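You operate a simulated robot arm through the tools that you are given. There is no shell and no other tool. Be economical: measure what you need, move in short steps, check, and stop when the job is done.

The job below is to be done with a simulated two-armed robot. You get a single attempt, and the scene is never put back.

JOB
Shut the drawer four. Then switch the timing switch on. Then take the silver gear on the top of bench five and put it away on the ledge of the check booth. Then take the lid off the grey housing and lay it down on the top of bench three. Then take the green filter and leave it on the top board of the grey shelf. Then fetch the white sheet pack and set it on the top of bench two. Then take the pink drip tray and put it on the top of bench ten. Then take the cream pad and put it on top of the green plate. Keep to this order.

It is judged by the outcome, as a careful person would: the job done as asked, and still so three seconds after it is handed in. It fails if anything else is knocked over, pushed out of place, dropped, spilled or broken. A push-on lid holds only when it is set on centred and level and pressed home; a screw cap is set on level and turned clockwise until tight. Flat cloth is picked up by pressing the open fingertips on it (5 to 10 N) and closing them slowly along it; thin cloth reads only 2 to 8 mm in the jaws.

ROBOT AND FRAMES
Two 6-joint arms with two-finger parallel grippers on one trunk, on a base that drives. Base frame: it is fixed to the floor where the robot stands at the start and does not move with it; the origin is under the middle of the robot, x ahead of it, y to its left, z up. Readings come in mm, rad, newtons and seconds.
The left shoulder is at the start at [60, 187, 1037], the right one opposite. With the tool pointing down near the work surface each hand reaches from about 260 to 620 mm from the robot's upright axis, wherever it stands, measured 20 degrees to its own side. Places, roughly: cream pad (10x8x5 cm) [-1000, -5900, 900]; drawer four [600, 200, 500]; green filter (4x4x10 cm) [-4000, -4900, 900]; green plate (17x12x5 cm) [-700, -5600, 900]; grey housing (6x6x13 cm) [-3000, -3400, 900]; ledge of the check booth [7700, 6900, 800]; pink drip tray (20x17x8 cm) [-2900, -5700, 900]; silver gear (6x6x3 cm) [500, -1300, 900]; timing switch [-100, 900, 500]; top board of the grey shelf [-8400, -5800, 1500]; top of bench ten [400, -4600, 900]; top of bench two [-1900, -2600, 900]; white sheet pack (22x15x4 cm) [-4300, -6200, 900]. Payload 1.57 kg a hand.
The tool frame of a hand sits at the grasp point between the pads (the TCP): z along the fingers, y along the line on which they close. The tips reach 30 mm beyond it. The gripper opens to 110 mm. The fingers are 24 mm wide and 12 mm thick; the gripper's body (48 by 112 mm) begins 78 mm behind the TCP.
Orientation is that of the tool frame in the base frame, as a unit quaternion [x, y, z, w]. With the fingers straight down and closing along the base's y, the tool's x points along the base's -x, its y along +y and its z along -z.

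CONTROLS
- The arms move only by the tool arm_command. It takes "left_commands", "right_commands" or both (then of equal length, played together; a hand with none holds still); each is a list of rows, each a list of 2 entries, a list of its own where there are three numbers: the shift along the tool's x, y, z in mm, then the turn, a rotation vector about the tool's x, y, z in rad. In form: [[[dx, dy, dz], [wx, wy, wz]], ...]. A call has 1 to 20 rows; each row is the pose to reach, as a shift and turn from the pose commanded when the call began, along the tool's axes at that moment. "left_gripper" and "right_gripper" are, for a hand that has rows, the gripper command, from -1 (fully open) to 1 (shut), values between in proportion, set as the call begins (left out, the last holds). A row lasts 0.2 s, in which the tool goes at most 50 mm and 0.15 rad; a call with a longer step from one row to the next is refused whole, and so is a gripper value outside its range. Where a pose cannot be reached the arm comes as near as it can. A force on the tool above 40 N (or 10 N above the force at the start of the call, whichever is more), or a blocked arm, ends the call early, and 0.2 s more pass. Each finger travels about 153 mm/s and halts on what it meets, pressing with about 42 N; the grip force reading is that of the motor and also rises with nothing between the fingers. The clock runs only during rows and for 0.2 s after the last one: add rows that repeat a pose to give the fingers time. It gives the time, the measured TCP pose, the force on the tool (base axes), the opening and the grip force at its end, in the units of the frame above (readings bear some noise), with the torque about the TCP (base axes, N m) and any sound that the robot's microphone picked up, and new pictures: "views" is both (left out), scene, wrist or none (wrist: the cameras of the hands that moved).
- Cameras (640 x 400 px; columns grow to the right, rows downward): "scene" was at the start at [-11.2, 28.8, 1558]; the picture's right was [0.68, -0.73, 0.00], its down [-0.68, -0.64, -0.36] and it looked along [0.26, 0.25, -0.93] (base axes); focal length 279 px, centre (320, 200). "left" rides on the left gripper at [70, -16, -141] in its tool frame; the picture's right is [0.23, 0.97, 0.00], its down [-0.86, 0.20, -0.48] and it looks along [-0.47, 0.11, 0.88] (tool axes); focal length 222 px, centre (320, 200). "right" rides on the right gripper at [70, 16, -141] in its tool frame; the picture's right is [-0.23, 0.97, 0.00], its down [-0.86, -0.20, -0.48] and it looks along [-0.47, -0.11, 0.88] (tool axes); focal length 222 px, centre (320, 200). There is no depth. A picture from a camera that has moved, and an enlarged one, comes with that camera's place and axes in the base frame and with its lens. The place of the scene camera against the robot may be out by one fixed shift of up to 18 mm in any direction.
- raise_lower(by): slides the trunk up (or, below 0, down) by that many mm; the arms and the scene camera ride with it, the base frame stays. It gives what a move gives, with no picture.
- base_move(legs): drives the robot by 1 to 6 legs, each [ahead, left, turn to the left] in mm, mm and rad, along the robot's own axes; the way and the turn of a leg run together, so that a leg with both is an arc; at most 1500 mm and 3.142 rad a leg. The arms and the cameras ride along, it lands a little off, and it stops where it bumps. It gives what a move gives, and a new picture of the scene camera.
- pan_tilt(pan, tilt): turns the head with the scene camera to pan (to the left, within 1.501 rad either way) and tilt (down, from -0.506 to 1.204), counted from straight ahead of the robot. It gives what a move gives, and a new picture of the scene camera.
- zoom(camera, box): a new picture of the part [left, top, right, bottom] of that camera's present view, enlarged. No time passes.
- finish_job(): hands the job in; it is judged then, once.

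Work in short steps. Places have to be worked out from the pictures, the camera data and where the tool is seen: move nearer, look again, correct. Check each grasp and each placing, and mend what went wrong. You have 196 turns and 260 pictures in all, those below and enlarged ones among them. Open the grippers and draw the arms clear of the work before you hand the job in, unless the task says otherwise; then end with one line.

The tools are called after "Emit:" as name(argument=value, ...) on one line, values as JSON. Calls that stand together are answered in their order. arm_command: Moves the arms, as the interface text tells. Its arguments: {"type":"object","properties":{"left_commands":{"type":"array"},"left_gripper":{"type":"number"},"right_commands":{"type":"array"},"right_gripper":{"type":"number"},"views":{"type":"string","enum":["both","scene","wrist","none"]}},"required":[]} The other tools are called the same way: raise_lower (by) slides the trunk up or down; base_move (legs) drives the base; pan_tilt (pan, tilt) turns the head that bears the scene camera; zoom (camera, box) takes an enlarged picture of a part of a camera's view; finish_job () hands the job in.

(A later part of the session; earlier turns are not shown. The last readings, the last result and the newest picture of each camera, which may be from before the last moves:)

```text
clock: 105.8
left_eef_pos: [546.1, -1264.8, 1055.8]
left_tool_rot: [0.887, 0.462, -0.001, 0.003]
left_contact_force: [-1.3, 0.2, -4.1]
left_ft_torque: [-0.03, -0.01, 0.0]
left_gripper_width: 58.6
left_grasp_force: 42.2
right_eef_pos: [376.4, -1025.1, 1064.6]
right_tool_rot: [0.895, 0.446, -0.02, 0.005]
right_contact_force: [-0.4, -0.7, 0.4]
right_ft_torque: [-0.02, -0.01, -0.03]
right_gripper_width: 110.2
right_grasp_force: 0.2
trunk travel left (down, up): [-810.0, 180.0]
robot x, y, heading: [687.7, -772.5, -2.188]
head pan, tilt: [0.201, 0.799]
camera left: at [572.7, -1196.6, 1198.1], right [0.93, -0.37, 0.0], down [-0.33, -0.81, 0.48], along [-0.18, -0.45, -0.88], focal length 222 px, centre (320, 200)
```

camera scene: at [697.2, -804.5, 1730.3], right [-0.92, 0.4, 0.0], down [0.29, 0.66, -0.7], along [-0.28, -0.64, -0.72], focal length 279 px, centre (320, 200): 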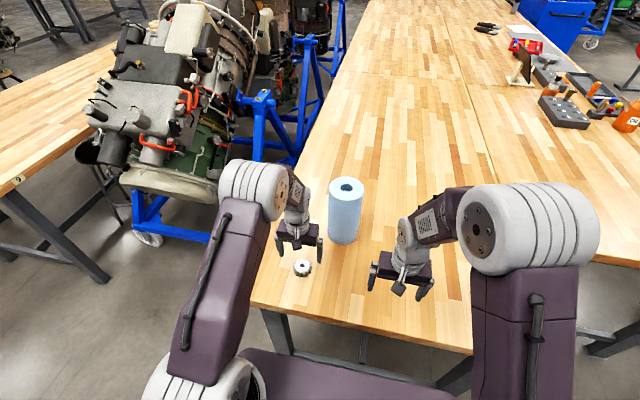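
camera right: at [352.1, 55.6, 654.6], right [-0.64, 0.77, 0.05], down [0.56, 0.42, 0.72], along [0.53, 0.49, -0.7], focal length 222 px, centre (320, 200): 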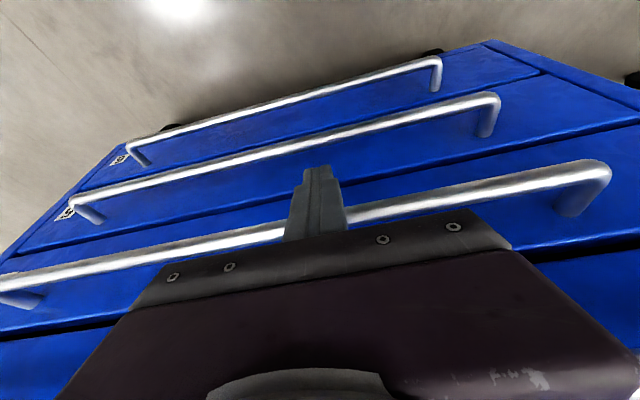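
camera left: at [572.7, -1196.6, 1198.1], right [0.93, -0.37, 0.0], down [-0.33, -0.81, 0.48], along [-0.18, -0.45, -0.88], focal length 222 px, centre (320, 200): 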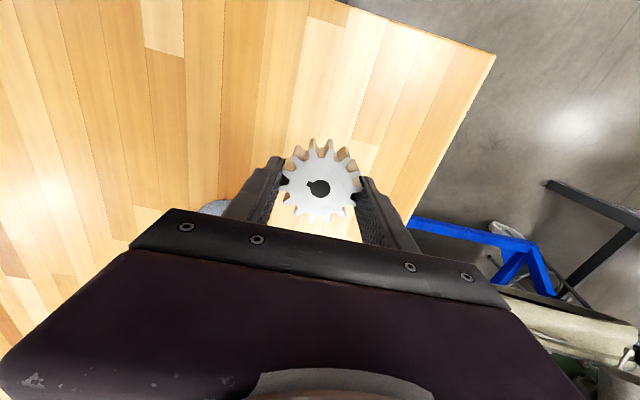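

Gear is held (58.6 mm). Retract both hands, back off from the bench and turn east along the aisle to look toward the check booth.

Emit:
arm_command(left_commands=[[[40, 0, -10], [0, 0, 0]], [[80, 0, -20], [0, 0, 0]], [[120, 0, -30], [0, 0, 0]], [[150, 0, -30], [0, 0, 0]]], right_commands=[[[20, 0, 0], [0, 0, 0]], [[40, 0, 0], [0, 0, 0]], [[60, 0, 0], [0, 0, 0]], [[80, 0, 0], [0, 0, 0]]], views="none")

Emit:
base_move(legs=[[-170, 0, 0], [0, 0, 1.58]])

Emit:
pan_tilt(pan=0.6, tilt=0.35)

```text
clock: 106.8
left_eef_pos: [635.2, -1137.6, 1086.6]
left_tool_rot: [0.887, 0.461, -0.003, 0.003]
left_contact_force: [0.4, 0.1, -3.5]
left_ft_torque: [-0.01, 0.02, 0.03]
left_gripper_width: 58.3
left_grasp_force: 42.2
right_eef_pos: [426.0, -959.9, 1061.9]
right_tool_rot: [0.895, 0.446, -0.02, 0.006]
right_contact_force: [-0.3, 0.9, -0.2]
right_ft_torque: [-0.04, 0.02, 0.01]
right_gripper_width: 109.9
right_grasp_force: 0.0
trunk travel left (down, up): [-810.0, 180.0]
robot x, y, heading: [684.6, -771.0, -2.188]
head pan, tilt: [0.201, 0.799]
```

```text
clock: 112.2
left_eef_pos: [1154.4, -681.2, 1086.4]
left_tool_rot: [0.296, 0.955, 0.001, 0.004]
left_contact_force: [-0.2, 1.2, -3.8]
left_ft_torque: [-0.02, 0.03, 0.0]
left_gripper_width: 58.5
left_grasp_force: 41.7
right_eef_pos: [976.5, -891.3, 1060.5]
right_tool_rot: [0.313, 0.95, -0.009, 0.018]
right_contact_force: [0.7, 0.0, 0.2]
right_ft_torque: [0.03, 0.04, -0.02]
right_gripper_width: 109.9
right_grasp_force: 0.0
trunk travel left (down, up): [-810.0, 180.0]
robot x, y, heading: [783.3, -634.3, -0.61]
head pan, tilt: [0.201, 0.799]
camera scene: at [817.7, -639.5, 1730.3], right [-0.4, -0.92, 0.0], down [-0.66, 0.28, -0.7], along [0.64, -0.28, -0.72], focal length 279 px, centre (320, 200)
```

scene: 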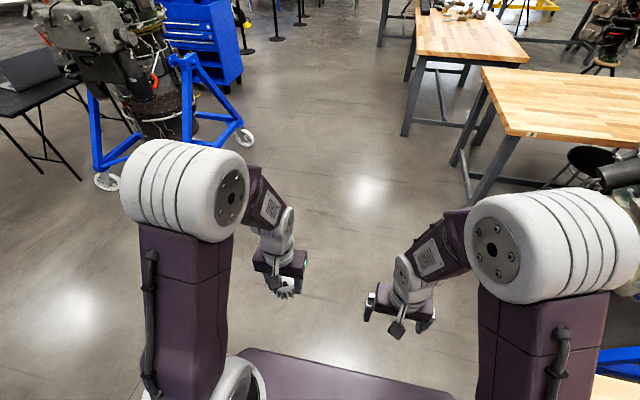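

```text
clock: 113.0
left_eef_pos: [1153.2, -682.2, 1086.1]
left_tool_rot: [0.295, 0.955, 0.001, 0.003]
left_contact_force: [0.6, 0.0, -3.9]
left_ft_torque: [0.01, -0.01, 0.0]
left_gripper_width: 58.4
left_grasp_force: 41.8
right_eef_pos: [976.7, -892.1, 1060.8]
right_tool_rot: [0.313, 0.95, -0.01, 0.019]
right_contact_force: [0.6, 0.1, -0.1]
right_ft_torque: [0.0, -0.04, -0.01]
right_gripper_width: 110.1
right_grasp_force: 0.1
trunk travel left (down, up): [-810.0, 180.0]
robot x, y, heading: [784.4, -635.6, -0.61]
head pan, tilt: [0.6, 0.351]
camera scene: at [836.7, -608.2, 1769.8], right [-0.01, -1.0, 0.0], down [-0.34, 0.0, -0.94], along [0.94, -0.01, -0.34], focal length 279 px, centre (320, 200)
```

scene: 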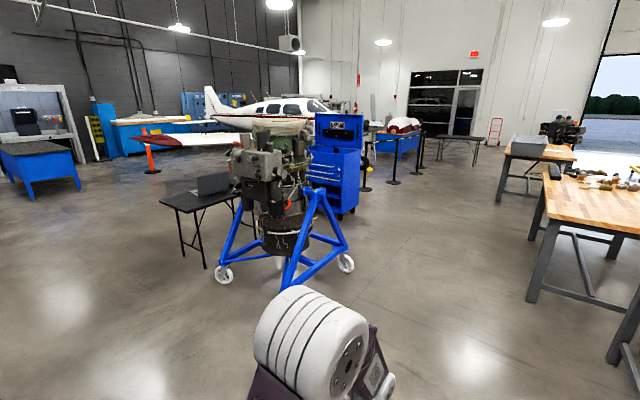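

Camera shows an engine stand and a laptop table to the east; the booth is far to the left. I'll go out of the aisle, turn to heading ~0.99 and pass between the cabinet and the laptop table.

Emit:
base_move(legs=[[700, 0, 0], [0, 0, 1.6], [1400, 0, 0]])

Emit:
pan_tilt(pan=0.0, tilt=0.3)

```text
clock: 127.5
left_eef_pos: [2182.4, 528.3, 1086.9]
left_tool_rot: [-0.473, 0.881, 0.003, 0.002]
left_contact_force: [-0.2, -0.3, -3.6]
left_ft_torque: [0.0, -0.05, 0.01]
left_gripper_width: 58.0
left_grasp_force: 42.1
right_eef_pos: [2393.0, 353.8, 1061.4]
right_tool_rot: [-0.456, 0.89, 0.006, 0.019]
right_contact_force: [0.0, -0.9, -0.1]
right_ft_torque: [-0.01, -0.02, -0.02]
right_gripper_width: 110.3
right_grasp_force: 0.1
trunk travel left (down, up): [-810.0, 180.0]
robot x, y, heading: [2139.1, 160.7, 0.978]
head pan, tilt: [0.6, 0.351]
camera scene: at [2111.4, 192.6, 1769.9], right [1.0, 0.01, 0.0], down [0.0, -0.34, -0.94], along [-0.01, 0.94, -0.34], focal length 279 px, centre (320, 200)
```

scene: 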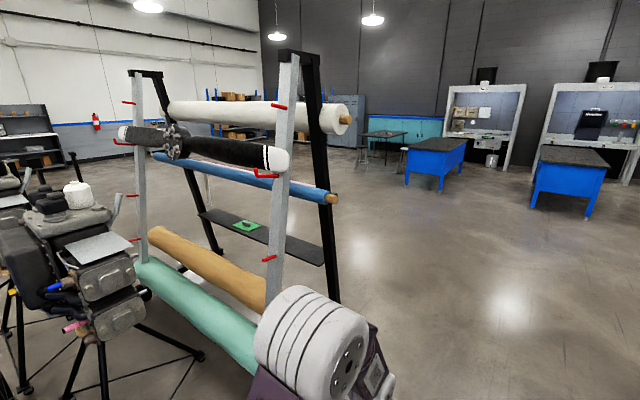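

```text
clock: 128.5
left_eef_pos: [2181.5, 527.9, 1085.6]
left_tool_rot: [-0.473, 0.881, 0.003, 0.002]
left_contact_force: [-0.3, -0.8, -3.4]
left_ft_torque: [-0.01, 0.01, 0.02]
left_gripper_width: 58.4
left_grasp_force: 41.9
right_eef_pos: [2393.9, 353.6, 1061.3]
right_tool_rot: [-0.456, 0.89, 0.007, 0.02]
right_contact_force: [0.2, -1.8, -0.1]
right_ft_torque: [0.0, 0.02, 0.0]
right_gripper_width: 109.9
right_grasp_force: 0.0
trunk travel left (down, up): [-810.0, 180.0]
robot x, y, heading: [2139.3, 157.9, 0.978]
head pan, tilt: [0.0, 0.3]
camera scene: at [2164.4, 177.4, 1774.6], right [0.83, -0.56, 0.0], down [-0.17, -0.25, -0.96], along [0.53, 0.79, -0.3], focal length 279 px, centre (320, 200)
```

scene: 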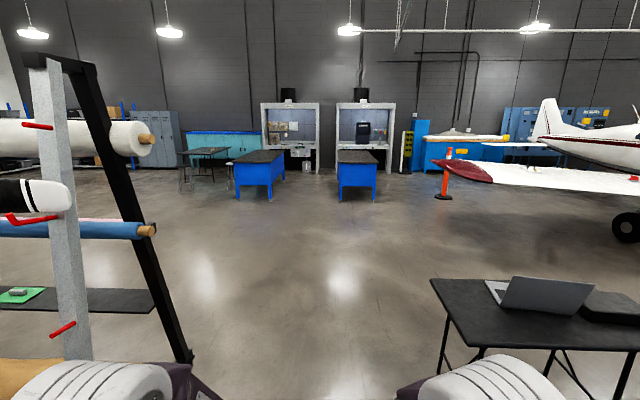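

Two booths ahead, each with a blue table in front. Zoom in to read which is the check booth.

Emit:
zoom(camera="scene", box=[220, 80, 420, 205])

```text
3.20 times, centred on (320, 142) of scene
camera zoom: at [2164.4, 177.4, 1774.6], right [0.83, -0.56, 0.0], down [-0.17, -0.25, -0.96], along [0.53, 0.79, -0.3], focal length 892 px, centre (320, 384)
```

zoom: 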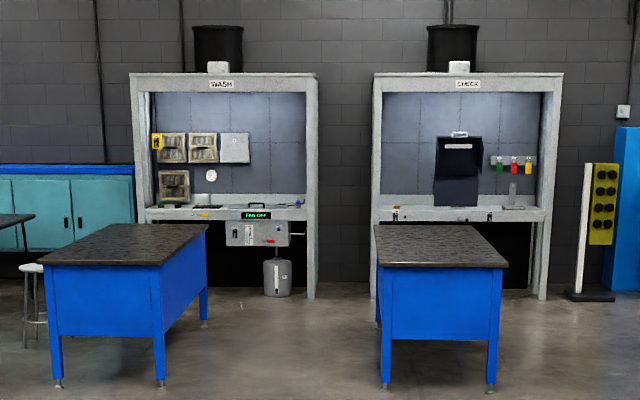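

The right booth is "CHECK". I'll drive straight between rack and laptop table, then veer right past the blue table.

Emit:
base_move(legs=[[1500, 100, 0], [600, 0, 0], [1500, -900, 0], [1500, -900, 0], [400, 0, 0]])

```text
refused: leg 1 is longer than a leg can be; nothing moved
```

Emit:
base_move(legs=[[1400, 90, 0], [700, 0, 0], [1150, -850, 0], [1150, -850, 0], [1200, 0, 0]])

Emit:
pan_tilt(pan=0.0, tilt=0.45)

```text
clock: 158.0
left_eef_pos: [6585.6, 4325.4, 1085.9]
left_tool_rot: [-0.48, 0.877, 0.003, 0.002]
left_contact_force: [0.1, -0.3, -4.1]
left_ft_torque: [-0.02, 0.0, -0.01]
left_gripper_width: 58.4
left_grasp_force: 41.9
right_eef_pos: [6800.3, 4156.1, 1060.5]
right_tool_rot: [-0.464, 0.886, 0.007, 0.021]
right_contact_force: [-1.0, 1.1, -0.9]
right_ft_torque: [-0.01, 0.01, 0.03]
right_gripper_width: 110.0
right_grasp_force: 0.1
trunk travel left (down, up): [-810.0, 180.0]
robot x, y, heading: [6549.5, 3958.8, 0.995]
head pan, tilt: [0.0, 0.3]
camera scene: at [6573.7, 3974.6, 1774.7], right [0.84, -0.54, 0.0], down [-0.16, -0.25, -0.96], along [0.52, 0.8, -0.3], focal length 279 px, centre (320, 200)
```

scene: 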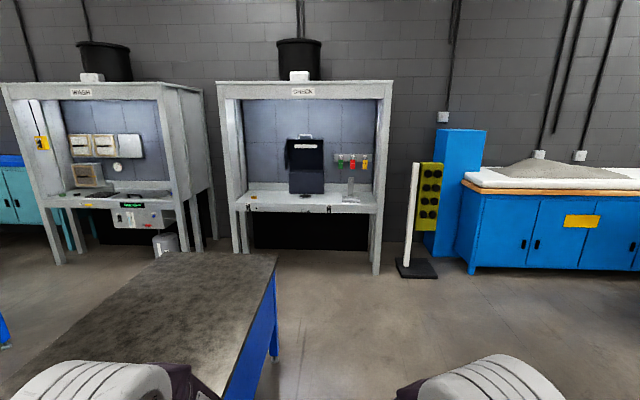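

```text
clock: 158.7
left_eef_pos: [6585.3, 4324.7, 1086.6]
left_tool_rot: [-0.481, 0.877, 0.003, 0.001]
left_contact_force: [0.9, -0.2, -3.8]
left_ft_torque: [0.01, -0.01, -0.02]
left_gripper_width: 58.4
left_grasp_force: 42.2
right_eef_pos: [6800.0, 4156.6, 1061.2]
right_tool_rot: [-0.464, 0.885, 0.006, 0.019]
right_contact_force: [0.7, 0.9, 0.7]
right_ft_torque: [-0.01, -0.01, 0.0]
right_gripper_width: 110.3
right_grasp_force: 0.0
trunk travel left (down, up): [-810.0, 180.0]
robot x, y, heading: [6548.8, 3956.9, 0.997]
head pan, tilt: [0.0, 0.45]
camera scene: at [6573.4, 3974.1, 1760.8], right [0.84, -0.54, 0.0], down [-0.24, -0.37, -0.9], along [0.49, 0.76, -0.44], focal length 279 px, centre (320, 200)
```

scene: 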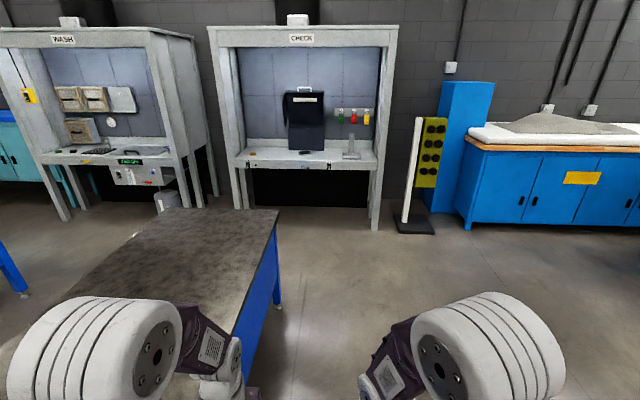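

Check booth is ~2.65 m ahead, its ledge clear between an orange item at the left and the black box in the middle. Shift right to clear the blue table, go ahead, then look.

Emit:
base_move(legs=[[0, -250, 0], [1050, 0, 0], [1050, 0, 0]])

Emit:
pan_tilt(pan=0.3, tilt=0.7)

```text
clock: 170.5
left_eef_pos: [7937.3, 5948.7, 1087.3]
left_tool_rot: [-0.475, 0.88, 0.003, 0.001]
left_contact_force: [0.4, 0.0, -4.3]
left_ft_torque: [0.01, -0.01, -0.01]
left_gripper_width: 58.4
left_grasp_force: 41.8
right_eef_pos: [8150.6, 5775.7, 1061.8]
right_tool_rot: [-0.46, 0.888, 0.006, 0.021]
right_contact_force: [0.2, 0.3, -0.6]
right_ft_torque: [0.0, -0.03, 0.01]
right_gripper_width: 109.8
right_grasp_force: 0.0
trunk travel left (down, up): [-810.0, 180.0]
robot x, y, heading: [7897.8, 5582.5, 0.986]
head pan, tilt: [0.0, 0.45]
camera scene: at [7921.3, 5595.8, 1760.7], right [0.83, -0.55, 0.0], down [-0.24, -0.36, -0.9], along [0.5, 0.75, -0.44], focal length 279 px, centre (320, 200)
```

scene: 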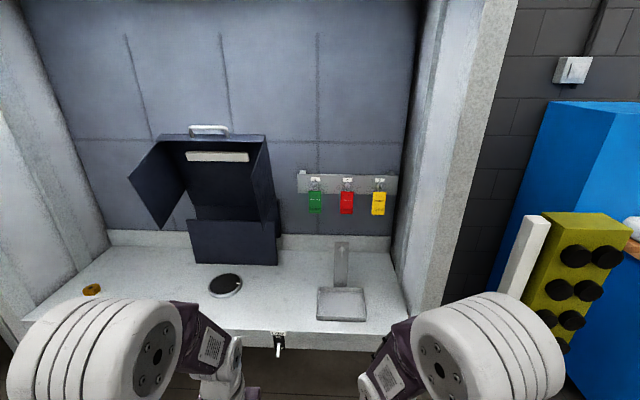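

```text
clock: 171.3
left_eef_pos: [7938.3, 5948.8, 1085.8]
left_tool_rot: [-0.476, 0.879, 0.003, 0.002]
left_contact_force: [0.1, 0.0, -4.8]
left_ft_torque: [-0.01, 0.01, 0.0]
left_gripper_width: 58.3
left_grasp_force: 41.3
right_eef_pos: [8151.5, 5776.4, 1061.2]
right_tool_rot: [-0.46, 0.888, 0.006, 0.019]
right_contact_force: [-0.3, -0.9, 0.4]
right_ft_torque: [0.0, -0.02, 0.0]
right_gripper_width: 109.9
right_grasp_force: 0.2
trunk travel left (down, up): [-810.0, 180.0]
robot x, y, heading: [7893.4, 5581.4, 0.989]
head pan, tilt: [0.3, 0.7]
camera scene: at [7895.2, 5601.7, 1738.6], right [0.96, -0.28, 0.0], down [-0.18, -0.62, -0.76], along [0.22, 0.73, -0.64], focal length 279 px, centre (320, 200)
```

scene: 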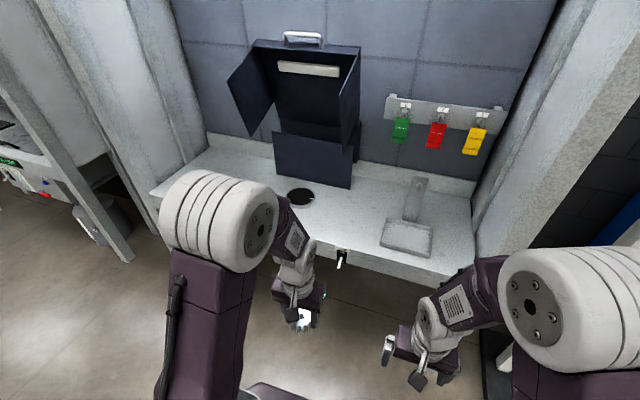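

There's a free patch on the ledge between the round inset and the tray, ~890 mm ahead. Drive 400 mm forward, then extend the left hand and check.

Emit:
base_move(legs=[[400, 0, 0]])

Emit:
arm_command(left_commands=[[[-40, 0, 0], [0, 0, 0]], [[-80, 0, 0], [0, 0, 0]], [[-120, 0, 30], [0, 0, 0]], [[-150, 0, 80], [0, 0, 0]], [[-150, 0, 100], [0, 0, 0]]], views="both")

```text
clock: 173.8
left_eef_pos: [8162.7, 6281.4, 1086.3]
left_tool_rot: [-0.474, 0.881, 0.003, 0.001]
left_contact_force: [0.8, 0.1, -4.6]
left_ft_torque: [0.03, 0.0, 0.01]
left_gripper_width: 58.1
left_grasp_force: 42.0
right_eef_pos: [8375.6, 6109.4, 1060.9]
right_tool_rot: [-0.457, 0.889, 0.007, 0.02]
right_contact_force: [-0.8, 0.5, -0.2]
right_ft_torque: [0.02, -0.01, -0.04]
right_gripper_width: 110.0
right_grasp_force: 0.1
trunk travel left (down, up): [-810.0, 180.0]
robot x, y, heading: [8121.7, 5915.0, 0.979]
head pan, tilt: [0.3, 0.7]
camera scene: at [8117.7, 5935.3, 1738.6], right [0.96, -0.29, 0.0], down [-0.18, -0.62, -0.77], along [0.22, 0.73, -0.64], focal length 279 px, centre (320, 200)
```

scene: 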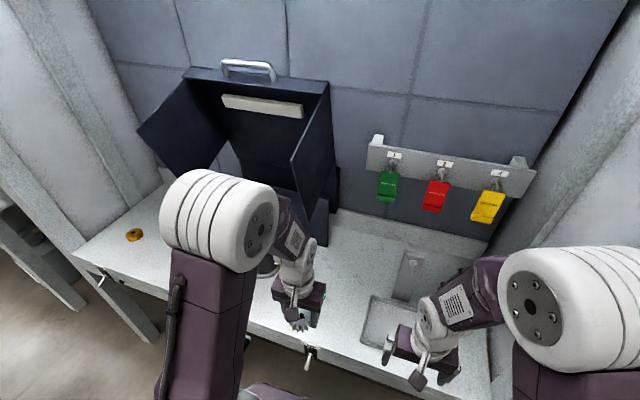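

```text
refused: row 4 steps farther than a row can; nothing moved
```

Step sizes were too big; repeat with finer rows.

Emit:
arm_command(left_commands=[[[-40, 0, 0], [0, 0, 0]], [[-80, 0, 20], [0, 0, 0]], [[-110, 0, 55], [0, 0, 0]], [[-130, 0, 95], [0, 0, 0]], [[-130, 0, 130], [0, 0, 0]], [[-130, 0, 130], [0, 0, 0]]], views="both")

```text
clock: 175.2
left_eef_pos: [8235.2, 6393.0, 956.2]
left_tool_rot: [-0.474, 0.881, 0.002, 0.001]
left_contact_force: [0.2, 0.4, -4.4]
left_ft_torque: [-0.02, -0.03, 0.01]
left_gripper_width: 58.6
left_grasp_force: 42.6
right_eef_pos: [8374.8, 6109.8, 1060.7]
right_tool_rot: [-0.458, 0.889, 0.006, 0.021]
right_contact_force: [-0.1, 0.3, 0.5]
right_ft_torque: [0.02, 0.02, 0.0]
right_gripper_width: 110.0
right_grasp_force: 0.0
trunk travel left (down, up): [-810.0, 180.0]
robot x, y, heading: [8119.9, 5914.4, 0.978]
head pan, tilt: [0.3, 0.7]
camera scene: at [8118.7, 5936.4, 1738.5], right [0.96, -0.29, 0.0], down [-0.18, -0.62, -0.76], along [0.22, 0.73, -0.64], focal length 279 px, centre (320, 200)
camera left: at [8210.0, 6325.7, 1098.0], right [-0.94, 0.35, 0.0], down [0.31, 0.82, 0.48], along [0.17, 0.45, -0.88], focal length 222 px, centre (320, 200)
```

scene: 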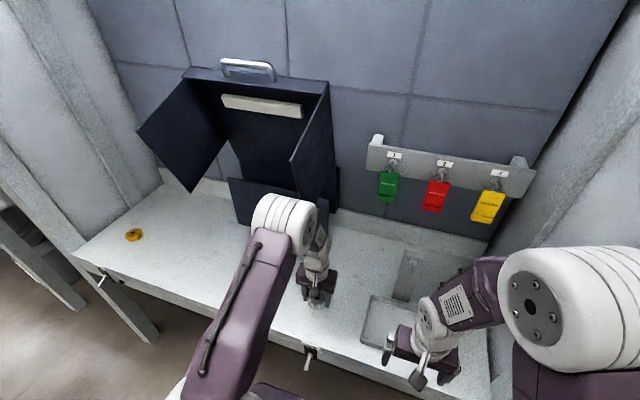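
left: 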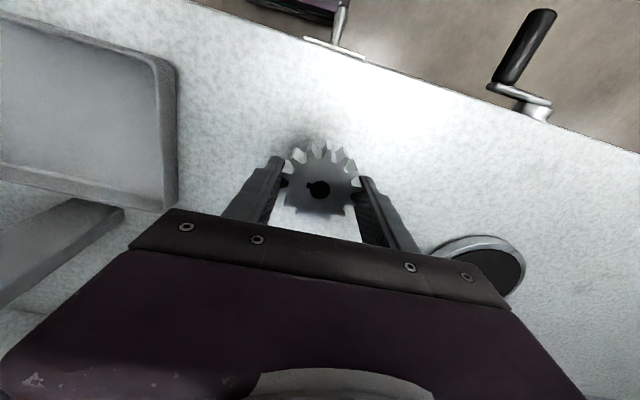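

Gear is over a clear patch. Descend until contact.

Emit:
arm_command(left_commands=[[[0, 0, 15], [0, 0, 0]], [[0, 0, 30], [0, 0, 0]], [[0, 0, 42], [0, 0, 0]], [[0, 0, 50], [0, 0, 0]], [[0, 0, 58], [0, 0, 0]], [[0, 0, 66], [0, 0, 0]], [[0, 0, 74], [0, 0, 0]], [[0, 0, 82], [0, 0, 0]], [[0, 0, 90], [0, 0, 0]], [[0, 0, 98], [0, 0, 0]], [[0, 0, 106], [0, 0, 0]], [[0, 0, 114], [0, 0, 0]], [[0, 0, 122], [0, 0, 0]]], views="wrist")

```text
clock: 177.1
left_eef_pos: [8234.1, 6392.5, 880.5]
left_tool_rot: [-0.473, 0.881, 0.005, 0.002]
left_contact_force: [-7.2, -10.4, 33.7]
left_ft_torque: [-1.39, -0.58, -0.22]
left_gripper_width: 58.3
left_grasp_force: 42.4
right_eef_pos: [8373.7, 6106.5, 1062.2]
right_tool_rot: [-0.457, 0.889, 0.008, 0.022]
right_contact_force: [-0.3, 0.2, 0.1]
right_ft_torque: [-0.04, 0.0, -0.03]
right_gripper_width: 110.0
right_grasp_force: 0.1
trunk travel left (down, up): [-810.0, 180.0]
robot x, y, heading: [8118.4, 5914.7, 0.978]
head pan, tilt: [0.3, 0.7]
stopped in row 9 (left hand): the force on the tool passed its limit at 49 N (the readings are from after the stop); the commanded pose is now the measured one
camera left: at [8209.4, 6323.7, 1021.7], right [-0.94, 0.35, 0.0], down [0.3, 0.82, 0.49], along [0.17, 0.46, -0.87], focal length 222 px, centre (320, 200)
```

left: 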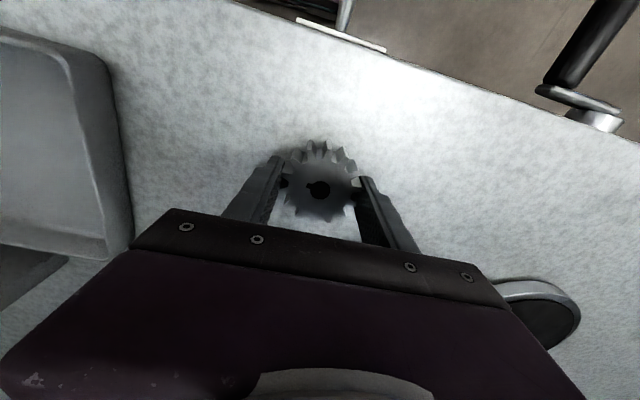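

Contact: gear rests on the ledge (z≈850). Open and rise.

Emit:
arm_command(left_commands=[[[0, 0, -2], [0, 0, 0]], [[0, 0, -2], [0, 0, 0]], [[0, 0, -2], [0, 0, 0]]], left_gripper=-0.6, views="none")

Emit:
arm_command(left_commands=[[[0, 0, -45], [0, 0, 0]], [[0, 0, -90], [0, 0, 0]], [[0, 0, -135], [0, 0, 0]], [[0, 0, -180], [0, 0, 0]], [[0, 0, -180], [0, 0, 0]]], views="wrist")

```text
clock: 177.9
left_eef_pos: [8234.7, 6395.4, 881.5]
left_tool_rot: [-0.473, 0.881, 0.004, 0.006]
left_contact_force: [-9.4, -1.4, 21.5]
left_ft_torque: [-0.74, -0.4, -0.36]
left_gripper_width: 82.0
left_grasp_force: 0.1
right_eef_pos: [8372.7, 6108.6, 1061.1]
right_tool_rot: [-0.457, 0.889, 0.006, 0.021]
right_contact_force: [-0.2, 0.3, 0.0]
right_ft_torque: [-0.02, -0.01, -0.01]
right_gripper_width: 110.0
right_grasp_force: 0.1
trunk travel left (down, up): [-810.0, 180.0]
robot x, y, heading: [8121.7, 5914.2, 0.98]
head pan, tilt: [0.3, 0.7]
```

```text
clock: 179.1
left_eef_pos: [8236.8, 6391.2, 1057.7]
left_tool_rot: [-0.473, 0.881, 0.004, 0.005]
left_contact_force: [-0.7, -0.5, 0.2]
left_ft_torque: [0.0, -0.01, 0.0]
left_gripper_width: 87.9
left_grasp_force: 0.1
right_eef_pos: [8374.7, 6109.5, 1061.3]
right_tool_rot: [-0.456, 0.89, 0.006, 0.02]
right_contact_force: [-0.3, -0.4, -0.4]
right_ft_torque: [-0.01, -0.02, 0.03]
right_gripper_width: 110.1
right_grasp_force: 0.1
trunk travel left (down, up): [-810.0, 180.0]
robot x, y, heading: [8122.9, 5916.3, 0.983]
head pan, tilt: [0.3, 0.7]
camera left: at [8211.5, 6322.9, 1200.4], right [-0.94, 0.35, 0.0], down [0.3, 0.82, 0.49], along [0.17, 0.46, -0.87], focal length 222 px, centre (320, 200)
```

left: 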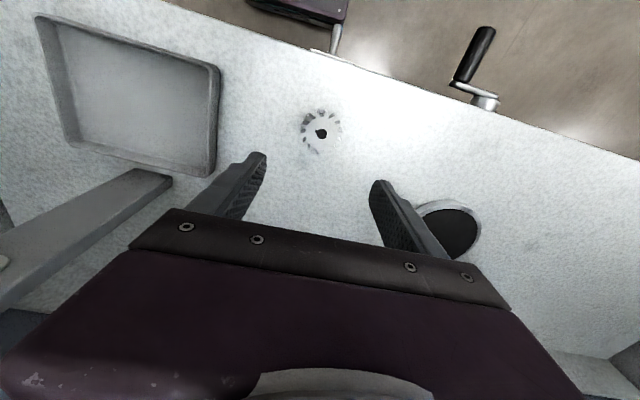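

The gear sits on the ledge. Retract the hand and retrace the known-clear path backwards.

Emit:
arm_command(left_commands=[[[45, 0, 0], [0, 0, 0]], [[90, 0, 0], [0, 0, 0]], [[130, 0, 0], [0, 0, 0]], [[130, 0, 0], [0, 0, 0]]], left_gripper=-1, views="none")

Emit:
base_move(legs=[[-400, 0, 0], [-1050, 0, 0], [-1050, 0, 0], [-1100, 0, 0], [-1100, 800, 0], [-1100, 800, 0]])

```text
clock: 180.1
left_eef_pos: [8165.7, 6283.2, 1056.5]
left_tool_rot: [-0.473, 0.881, 0.004, 0.004]
left_contact_force: [1.0, 0.2, -1.3]
left_ft_torque: [-0.03, 0.02, 0.0]
left_gripper_width: 109.9
left_grasp_force: 0.1
right_eef_pos: [8375.0, 6109.8, 1059.9]
right_tool_rot: [-0.457, 0.889, 0.006, 0.021]
right_contact_force: [-0.1, 0.4, 0.4]
right_ft_torque: [0.01, -0.04, -0.01]
right_gripper_width: 109.9
right_grasp_force: 0.2
trunk travel left (down, up): [-810.0, 180.0]
robot x, y, heading: [8119.5, 5915.7, 0.982]
head pan, tilt: [0.3, 0.7]
```

```text
clock: 198.3
left_eef_pos: [6160.0, 3297.1, 1056.0]
left_tool_rot: [-0.405, 0.914, 0.023, -0.007]
left_contact_force: [0.2, -0.1, 0.2]
left_ft_torque: [-0.03, 0.07, -0.03]
left_gripper_width: 110.2
left_grasp_force: 0.1
right_eef_pos: [6354.7, 3112.5, 1051.3]
right_tool_rot: [-0.298, 0.954, 0.014, 0.014]
right_contact_force: [-0.7, -0.2, 0.9]
right_ft_torque: [0.01, -0.01, -0.03]
right_gripper_width: 110.0
right_grasp_force: 0.1
trunk travel left (down, up): [-810.0, 180.0]
robot x, y, heading: [6042.1, 2945.4, 0.915]
head pan, tilt: [0.3, 0.7]
stopped in leg 5: the robot was blocked; the commanded pose is now the measured one
camera scene: at [6015.1, 3030.2, 1739.3], right [0.94, -0.35, 0.03], down [-0.21, -0.63, -0.75], along [0.28, 0.69, -0.66], focal length 279 px, centre (320, 200)
```

scene: 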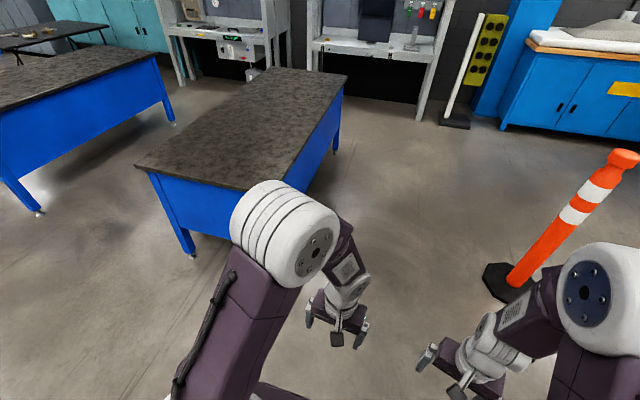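

Blocked by something. Look left and right before moving.

Emit:
pan_tilt(pan=1.5, tilt=0.8)

Emit:
pan_tilt(pan=-1.5, tilt=0.8)

```text
clock: 199.7
left_eef_pos: [6124.5, 3312.9, 1051.9]
left_tool_rot: [-0.422, 0.907, 0.01, 0.0]
left_contact_force: [-0.4, -0.4, 0.4]
left_ft_torque: [0.04, -0.02, 0.06]
left_gripper_width: 109.8
left_grasp_force: 0.1
right_eef_pos: [6326.1, 3132.6, 1054.2]
right_tool_rot: [-0.369, 0.929, 0.006, 0.023]
right_contact_force: [0.6, 0.4, 0.2]
right_ft_torque: [0.04, 0.06, 0.03]
right_gripper_width: 109.9
right_grasp_force: 0.1
trunk travel left (down, up): [-810.0, 180.0]
robot x, y, heading: [6052.7, 2944.6, 0.952]
head pan, tilt: [1.499, 0.799]
camera scene: at [5906.2, 3001.7, 1727.4], right [0.64, 0.77, -0.01], down [0.57, -0.48, -0.66], along [-0.51, 0.42, -0.75], focal length 279 px, centre (320, 200)
```

scene: 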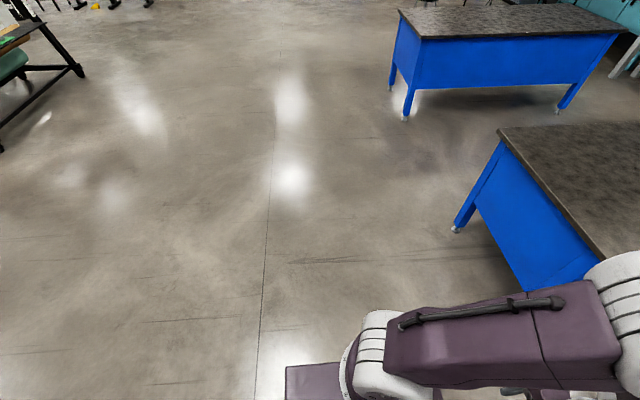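

```text
clock: 202.3
left_eef_pos: [6142.5, 3300.2, 1052.8]
left_tool_rot: [-0.42, 0.907, 0.017, -0.002]
left_contact_force: [-0.4, -0.1, 0.1]
left_ft_torque: [0.02, 0.0, 0.0]
left_gripper_width: 110.1
left_grasp_force: 0.1
right_eef_pos: [6344.2, 3122.4, 1054.7]
right_tool_rot: [-0.311, 0.95, 0.007, 0.021]
right_contact_force: [0.0, -0.1, 0.3]
right_ft_torque: [0.0, 0.0, 0.0]
right_gripper_width: 110.0
right_grasp_force: 0.1
trunk travel left (down, up): [-810.0, 180.0]
robot x, y, heading: [6055.8, 2943.3, 0.948]
head pan, tilt: [-1.499, 0.799]
camera scene: at [6036.6, 2911.4, 1736.9], right [-0.53, -0.85, 0.02], down [-0.58, 0.35, -0.73], along [0.62, -0.4, -0.68], focal length 279 px, centre (320, 200)
```

scene: 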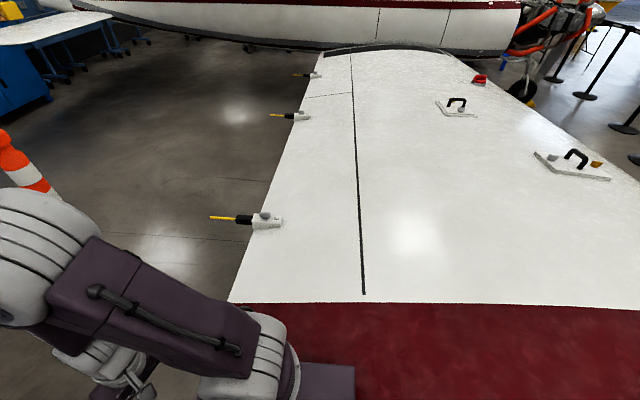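

I backed against the aircraft's wing tip (it's on my right/rear). Move forward-left away from it.

Emit:
base_move(legs=[[60, 250, 0], [0, 600, 0]])

Emit:
pan_tilt(pan=-1.2, tilt=0.5)

```text
clock: 203.0
left_eef_pos: [6183.1, 3273.2, 1055.4]
left_tool_rot: [-0.407, 0.913, 0.04, -0.013]
left_contact_force: [-0.2, -0.1, 0.3]
left_ft_torque: [-0.03, -0.06, 0.02]
left_gripper_width: 109.9
left_grasp_force: 0.0
right_eef_pos: [6379.1, 3097.1, 1050.1]
right_tool_rot: [-0.281, 0.959, 0.028, 0.007]
right_contact_force: [-0.1, -0.9, -0.1]
right_ft_torque: [-0.05, -0.04, 0.01]
right_gripper_width: 109.9
right_grasp_force: 0.1
trunk travel left (down, up): [-810.0, 180.0]
robot x, y, heading: [6041.9, 2947.4, 0.925]
head pan, tilt: [-1.499, 0.799]
stopped in leg 1: the robot was blocked; the commanded pose is now the measured one
camera scene: at [6049.8, 2903.6, 1735.2], right [-0.55, -0.84, 0.02], down [-0.59, 0.37, -0.72], along [0.6, -0.4, -0.69], focal length 279 px, centre (320, 200)
```

scene: 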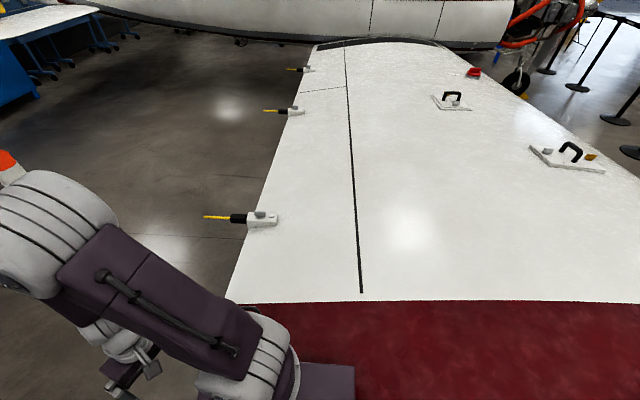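

```text
clock: 203.8
left_eef_pos: [6171.7, 3278.6, 1055.9]
left_tool_rot: [-0.418, 0.908, 0.037, -0.01]
left_contact_force: [-0.4, 0.1, -0.2]
left_ft_torque: [0.0, -0.01, 0.01]
left_gripper_width: 110.0
left_grasp_force: 0.2
right_eef_pos: [6372.3, 3106.3, 1052.3]
right_tool_rot: [-0.291, 0.956, 0.025, 0.011]
right_contact_force: [0.2, 0.9, 0.0]
right_ft_torque: [0.0, -0.02, 0.0]
right_gripper_width: 110.0
right_grasp_force: 0.0
trunk travel left (down, up): [-810.0, 180.0]
robot x, y, heading: [6050.3, 2949.6, 0.946]
head pan, tilt: [-1.201, 0.499]
camera scene: at [6058.8, 2925.5, 1760.3], right [-0.26, -0.97, 0.03], down [-0.44, 0.09, -0.9], along [0.86, -0.24, -0.45], focal length 279 px, centre (320, 200)
```

scene: 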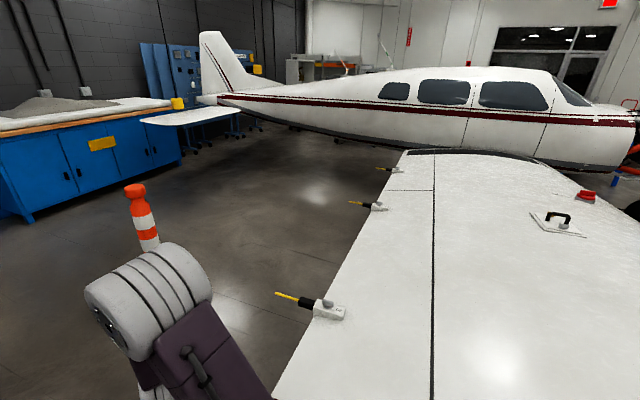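

The wing tip extends behind me; go straight forward (the way I came) first.

Emit:
base_move(legs=[[350, 0, 0]])

Emit:
pan_tilt(pan=-1.5, tilt=0.7)

```text
clock: 206.1
left_eef_pos: [6404.1, 3524.6, 1059.9]
left_tool_rot: [-0.409, 0.911, 0.052, -0.014]
left_contact_force: [0.3, -0.7, -0.3]
left_ft_torque: [-0.01, 0.02, 0.0]
left_gripper_width: 110.0
left_grasp_force: 0.1
right_eef_pos: [6600.0, 3347.9, 1046.2]
right_tool_rot: [-0.284, 0.958, 0.04, 0.005]
right_contact_force: [-0.5, 0.2, -0.1]
right_ft_torque: [-0.02, 0.0, -0.02]
right_gripper_width: 110.0
right_grasp_force: 0.1
trunk travel left (down, up): [-810.0, 180.0]
robot x, y, heading: [6257.7, 3219.2, 0.928]
head pan, tilt: [-1.201, 0.499]
camera scene: at [6319.2, 3140.1, 1756.2], right [-0.27, -0.96, 0.0], down [-0.46, 0.13, -0.88], along [0.84, -0.24, -0.48], focal length 279 px, centre (320, 200)
```

scene: 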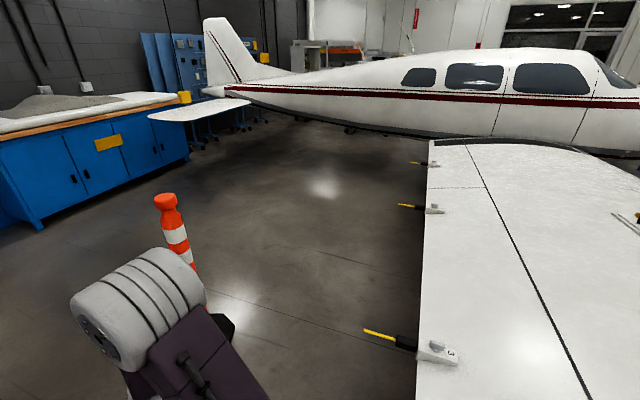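

```text
clock: 206.9
left_eef_pos: [6401.8, 3526.5, 1059.8]
left_tool_rot: [-0.41, 0.91, 0.052, -0.013]
left_contact_force: [-0.6, -0.5, 1.0]
left_ft_torque: [-0.02, -0.03, 0.03]
left_gripper_width: 110.0
left_grasp_force: 0.2
right_eef_pos: [6599.0, 3346.3, 1047.0]
right_tool_rot: [-0.284, 0.958, 0.041, 0.006]
right_contact_force: [-0.2, 0.1, 0.4]
right_ft_torque: [-0.02, 0.04, 0.01]
right_gripper_width: 110.2
right_grasp_force: 0.0
trunk travel left (down, up): [-810.0, 180.0]
robot x, y, heading: [6257.9, 3219.7, 0.929]
head pan, tilt: [-1.499, 0.7]
camera scene: at [6299.9, 3118.7, 1738.6], right [-0.54, -0.84, 0.0], down [-0.54, 0.35, -0.77], along [0.64, -0.41, -0.64], focal length 279 px, centre (320, 200)
```

scene: 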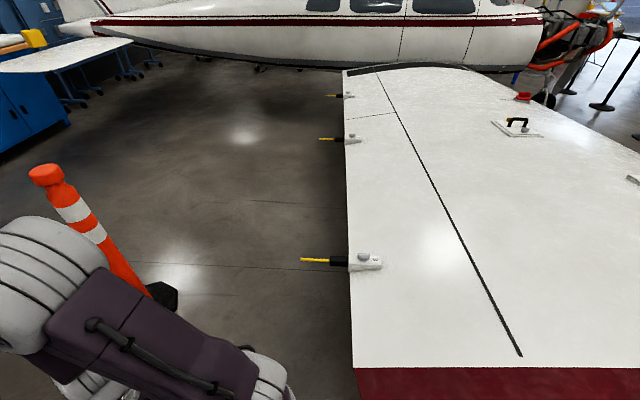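

Free of the wing. Now strafe left well clear.

Emit:
base_move(legs=[[0, 500, 0], [-300, 400, 0]])

```text
clock: 212.4
left_eef_pos: [5486.5, 3827.0, 1059.2]
left_tool_rot: [-0.416, 0.908, 0.053, -0.013]
left_contact_force: [0.6, 0.5, 0.1]
left_ft_torque: [0.01, 0.02, -0.03]
left_gripper_width: 110.1
left_grasp_force: 0.0
right_eef_pos: [5688.3, 3651.7, 1046.0]
right_tool_rot: [-0.291, 0.956, 0.041, 0.005]
right_contact_force: [0.3, 0.0, 0.1]
right_ft_torque: [-0.03, 0.02, -0.01]
right_gripper_width: 110.2
right_grasp_force: 0.1
trunk travel left (down, up): [-810.0, 180.0]
robot x, y, heading: [5343.3, 3517.8, 0.94]
head pan, tilt: [-1.499, 0.7]
camera scene: at [5393.0, 3418.6, 1738.5], right [-0.53, -0.85, 0.0], down [-0.55, 0.34, -0.76], along [0.65, -0.41, -0.64], focal length 279 px, centre (320, 200)
```

scene: 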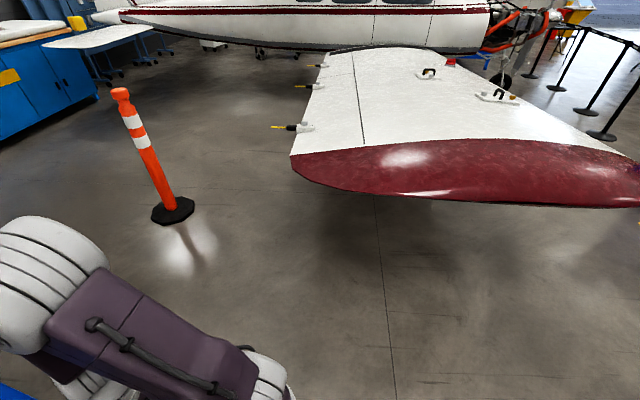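

Now turn to face the way back and drive to the gap by the laptop table.

Emit:
base_move(legs=[[0, 0, 2.857], [1330, 0, 0], [1325, 0, 0], [0, 0, 0.352]])

Emit:
pan_tilt(pan=0, tilt=0.3)

```text
clock: 233.1
left_eef_pos: [3163.3, 1565.1, 1060.7]
left_tool_rot: [0.891, 0.452, 0.016, 0.052]
left_contact_force: [0.7, 0.5, -0.3]
left_ft_torque: [0.0, 0.0, 0.01]
left_gripper_width: 110.2
left_grasp_force: 0.1
right_eef_pos: [2949.4, 1723.4, 1046.3]
right_tool_rot: [0.944, 0.327, -0.005, 0.041]
right_contact_force: [0.0, -0.6, 0.5]
right_ft_torque: [-0.01, -0.01, 0.0]
right_gripper_width: 109.9
right_grasp_force: 0.0
trunk travel left (down, up): [-810.0, 180.0]
robot x, y, heading: [3277.1, 1877.5, -2.123]
head pan, tilt: [-1.499, 0.7]
camera scene: at [3242.9, 1961.2, 1738.5], right [0.46, 0.89, 0.0], down [0.57, -0.3, -0.76], along [-0.68, 0.35, -0.64], focal length 279 px, centre (320, 200)
```

scene: 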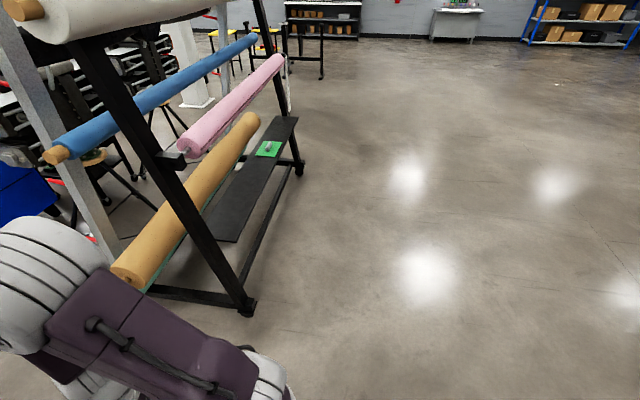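

```text
clock: 234.7
left_eef_pos: [3162.9, 1563.3, 1061.2]
left_tool_rot: [0.891, 0.451, 0.015, 0.052]
left_contact_force: [-0.3, 0.3, -0.1]
left_ft_torque: [0.02, 0.0, 0.02]
left_gripper_width: 109.8
left_grasp_force: 0.0
right_eef_pos: [2950.1, 1724.2, 1047.4]
right_tool_rot: [0.944, 0.328, -0.005, 0.041]
right_contact_force: [-0.3, -0.1, -0.5]
right_ft_torque: [-0.01, 0.03, 0.02]
right_gripper_width: 110.2
right_grasp_force: 0.1
trunk travel left (down, up): [-810.0, 180.0]
robot x, y, heading: [3281.6, 1879.7, -2.125]
head pan, tilt: [0.0, 0.3]
camera scene: at [3269.3, 1841.9, 1774.6], right [-0.85, 0.52, 0.0], down [0.16, 0.25, -0.96], along [-0.5, -0.81, -0.3], focal length 279 px, centre (320, 200)
```

scene: 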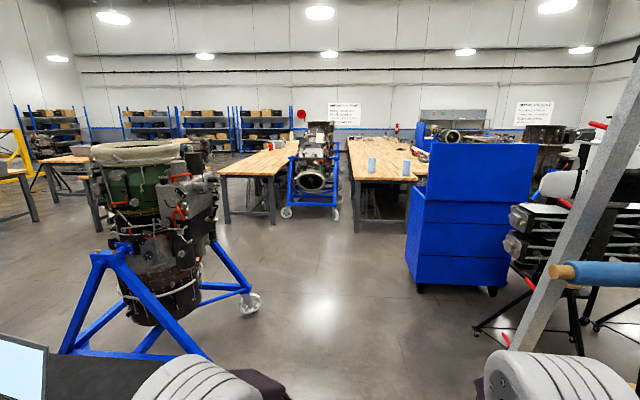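

I have the layout now: a long central row of benches; housing and filter lie along its far-left side. Drive back to the aisle and strafe along it to the left (west) side.

Emit:
base_move(legs=[[1163, -34, 0], [1163, -34, 0], [1163, -34, -0.06], [0, -1250, 0], [0, -1200, 0]])

Emit:
pan_tilt(pan=-0.1, tilt=0.5)

```text
clock: 263.2
left_eef_pos: [-771.2, -69.3, 1060.7]
left_tool_rot: [0.897, 0.438, 0.015, 0.052]
left_contact_force: [-0.4, 0.0, 0.3]
left_ft_torque: [0.02, 0.0, 0.04]
left_gripper_width: 109.8
left_grasp_force: 0.1
right_eef_pos: [-979.1, 96.3, 1047.0]
right_tool_rot: [0.949, 0.314, -0.006, 0.04]
right_contact_force: [-0.1, 0.2, 0.7]
right_ft_torque: [0.03, 0.0, -0.01]
right_gripper_width: 109.9
right_grasp_force: 0.1
trunk travel left (down, up): [-810.0, 180.0]
robot x, y, heading: [-644.1, 242.1, -2.15]
head pan, tilt: [0.0, 0.3]
camera scene: at [-655.9, 205.3, 1774.7], right [-0.84, 0.55, 0.0], down [0.16, 0.25, -0.96], along [-0.52, -0.8, -0.3], focal length 279 px, centre (320, 200)
```

scene: 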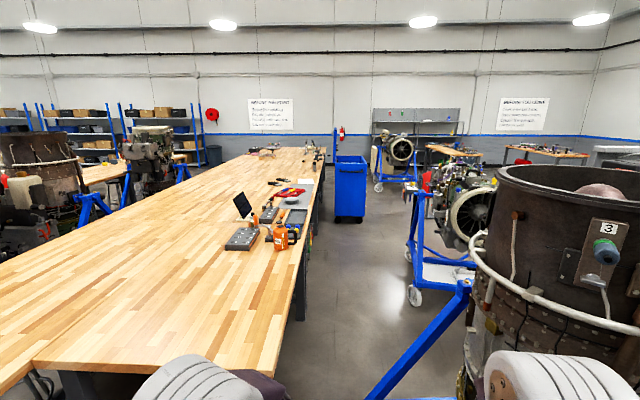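

```text
clock: 263.9
left_eef_pos: [-771.1, -69.0, 1060.5]
left_tool_rot: [0.897, 0.439, 0.015, 0.052]
left_contact_force: [-0.2, 0.4, 0.4]
left_ft_torque: [-0.02, -0.02, 0.03]
left_gripper_width: 110.0
left_grasp_force: 0.0
right_eef_pos: [-978.8, 96.6, 1046.5]
right_tool_rot: [0.949, 0.313, -0.005, 0.04]
right_contact_force: [0.5, -0.1, 0.1]
right_ft_torque: [0.0, -0.04, 0.03]
right_gripper_width: 110.0
right_grasp_force: 0.1
trunk travel left (down, up): [-810.0, 180.0]
robot x, y, heading: [-649.5, 240.6, -2.153]
head pan, tilt: [-0.099, 0.499]
camera scene: at [-662.7, 213.2, 1756.3], right [-0.78, 0.63, 0.0], down [0.3, 0.37, -0.88], along [-0.55, -0.68, -0.48], focal length 279 px, centre (320, 200)
```

scene: 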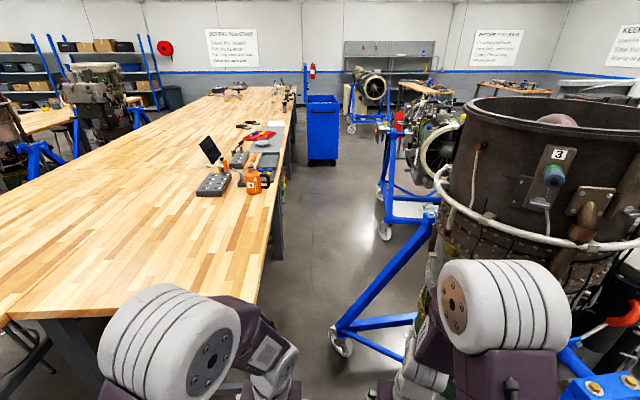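

Zoom on the far bench to find the housing, and check the bench number tags.

Emit:
zoom(camera="scene", box=[190, 70, 350, 170])

```text
4.00 times, centred on (270, 120) of scene
camera zoom: at [-662.7, 213.2, 1756.3], right [-0.78, 0.63, 0.0], down [0.3, 0.37, -0.88], along [-0.55, -0.68, -0.48], focal length 1115 px, centre (520, 520)
```

zoom: 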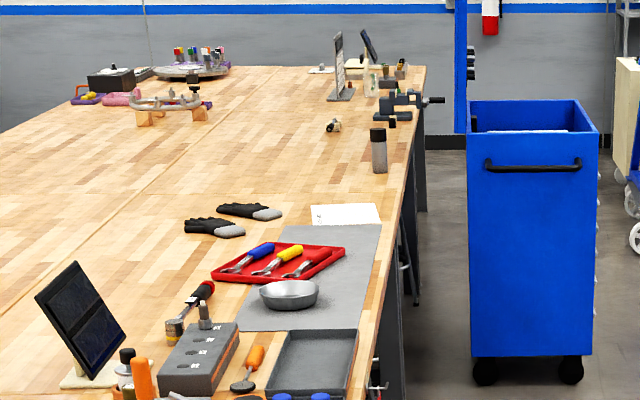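

The grey housing is at about [-2940, -3440]. The passage between bench edge and the engine stand's wheel is narrow; square up and measure it from above first.

Emit:
base_move(legs=[[250, 20, -0.034]])

Emit:
pan_tilt(pan=-0.15, tilt=0.95)

```text
clock: 265.3
left_eef_pos: [-814.4, -108.1, 1060.2]
left_tool_rot: [0.928, 0.368, 0.01, 0.054]
left_contact_force: [0.6, 0.5, 0.4]
left_ft_torque: [0.03, 0.0, 0.01]
left_gripper_width: 110.3
left_grasp_force: 0.0
right_eef_pos: [-993.8, 88.4, 1046.6]
right_tool_rot: [0.97, 0.239, -0.009, 0.041]
right_contact_force: [-0.6, 0.5, 0.4]
right_ft_torque: [0.01, 0.02, 0.01]
right_gripper_width: 109.8
right_grasp_force: 0.0
trunk travel left (down, up): [-810.0, 180.0]
robot x, y, heading: [-641.6, 179.2, -2.304]
head pan, tilt: [-0.099, 0.499]
stopped in leg 1: the robot was blocked; the commanded pose is now the measured one
camera scene: at [-661.3, 156.5, 1756.3], right [-0.67, 0.74, 0.0], down [0.35, 0.32, -0.88], along [-0.65, -0.59, -0.48], focal length 279 px, centre (320, 200)
```

scene: 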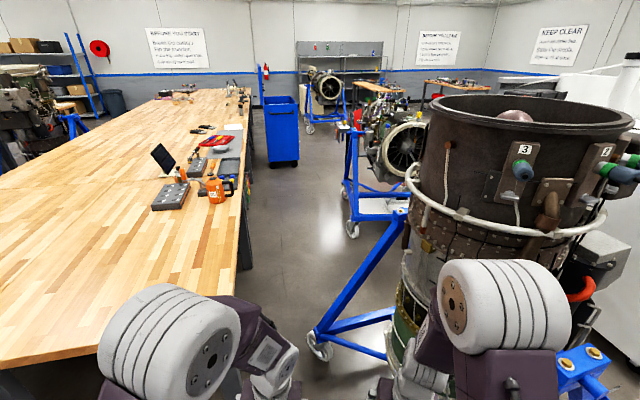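

```text
clock: 266.2
left_eef_pos: [-815.1, -108.5, 1060.3]
left_tool_rot: [0.928, 0.369, 0.011, 0.053]
left_contact_force: [0.2, -0.2, 0.8]
left_ft_torque: [0.0, -0.01, 0.0]
left_gripper_width: 110.0
left_grasp_force: 0.1
right_eef_pos: [-995.1, 86.5, 1046.0]
right_tool_rot: [0.97, 0.24, -0.008, 0.041]
right_contact_force: [0.3, -0.1, -0.4]
right_ft_torque: [0.01, 0.01, -0.01]
right_gripper_width: 110.0
right_grasp_force: 0.2
trunk travel left (down, up): [-810.0, 180.0]
robot x, y, heading: [-644.0, 183.8, -2.306]
head pan, tilt: [-0.15, 0.949]
camera scene: at [-651.5, 168.8, 1718.8], right [-0.63, 0.77, 0.0], down [0.63, 0.51, -0.58], along [-0.45, -0.37, -0.81], focal length 279 px, centre (320, 200)
```

scene: 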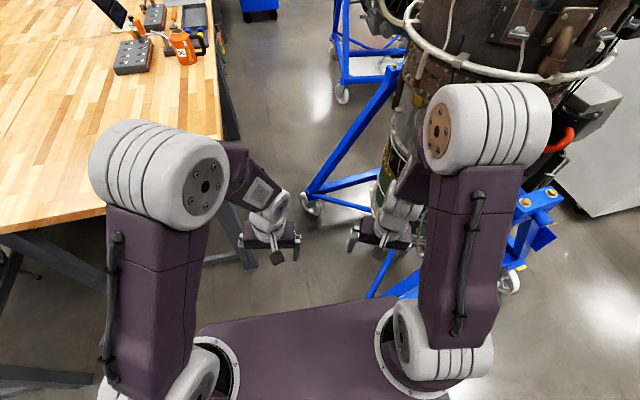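

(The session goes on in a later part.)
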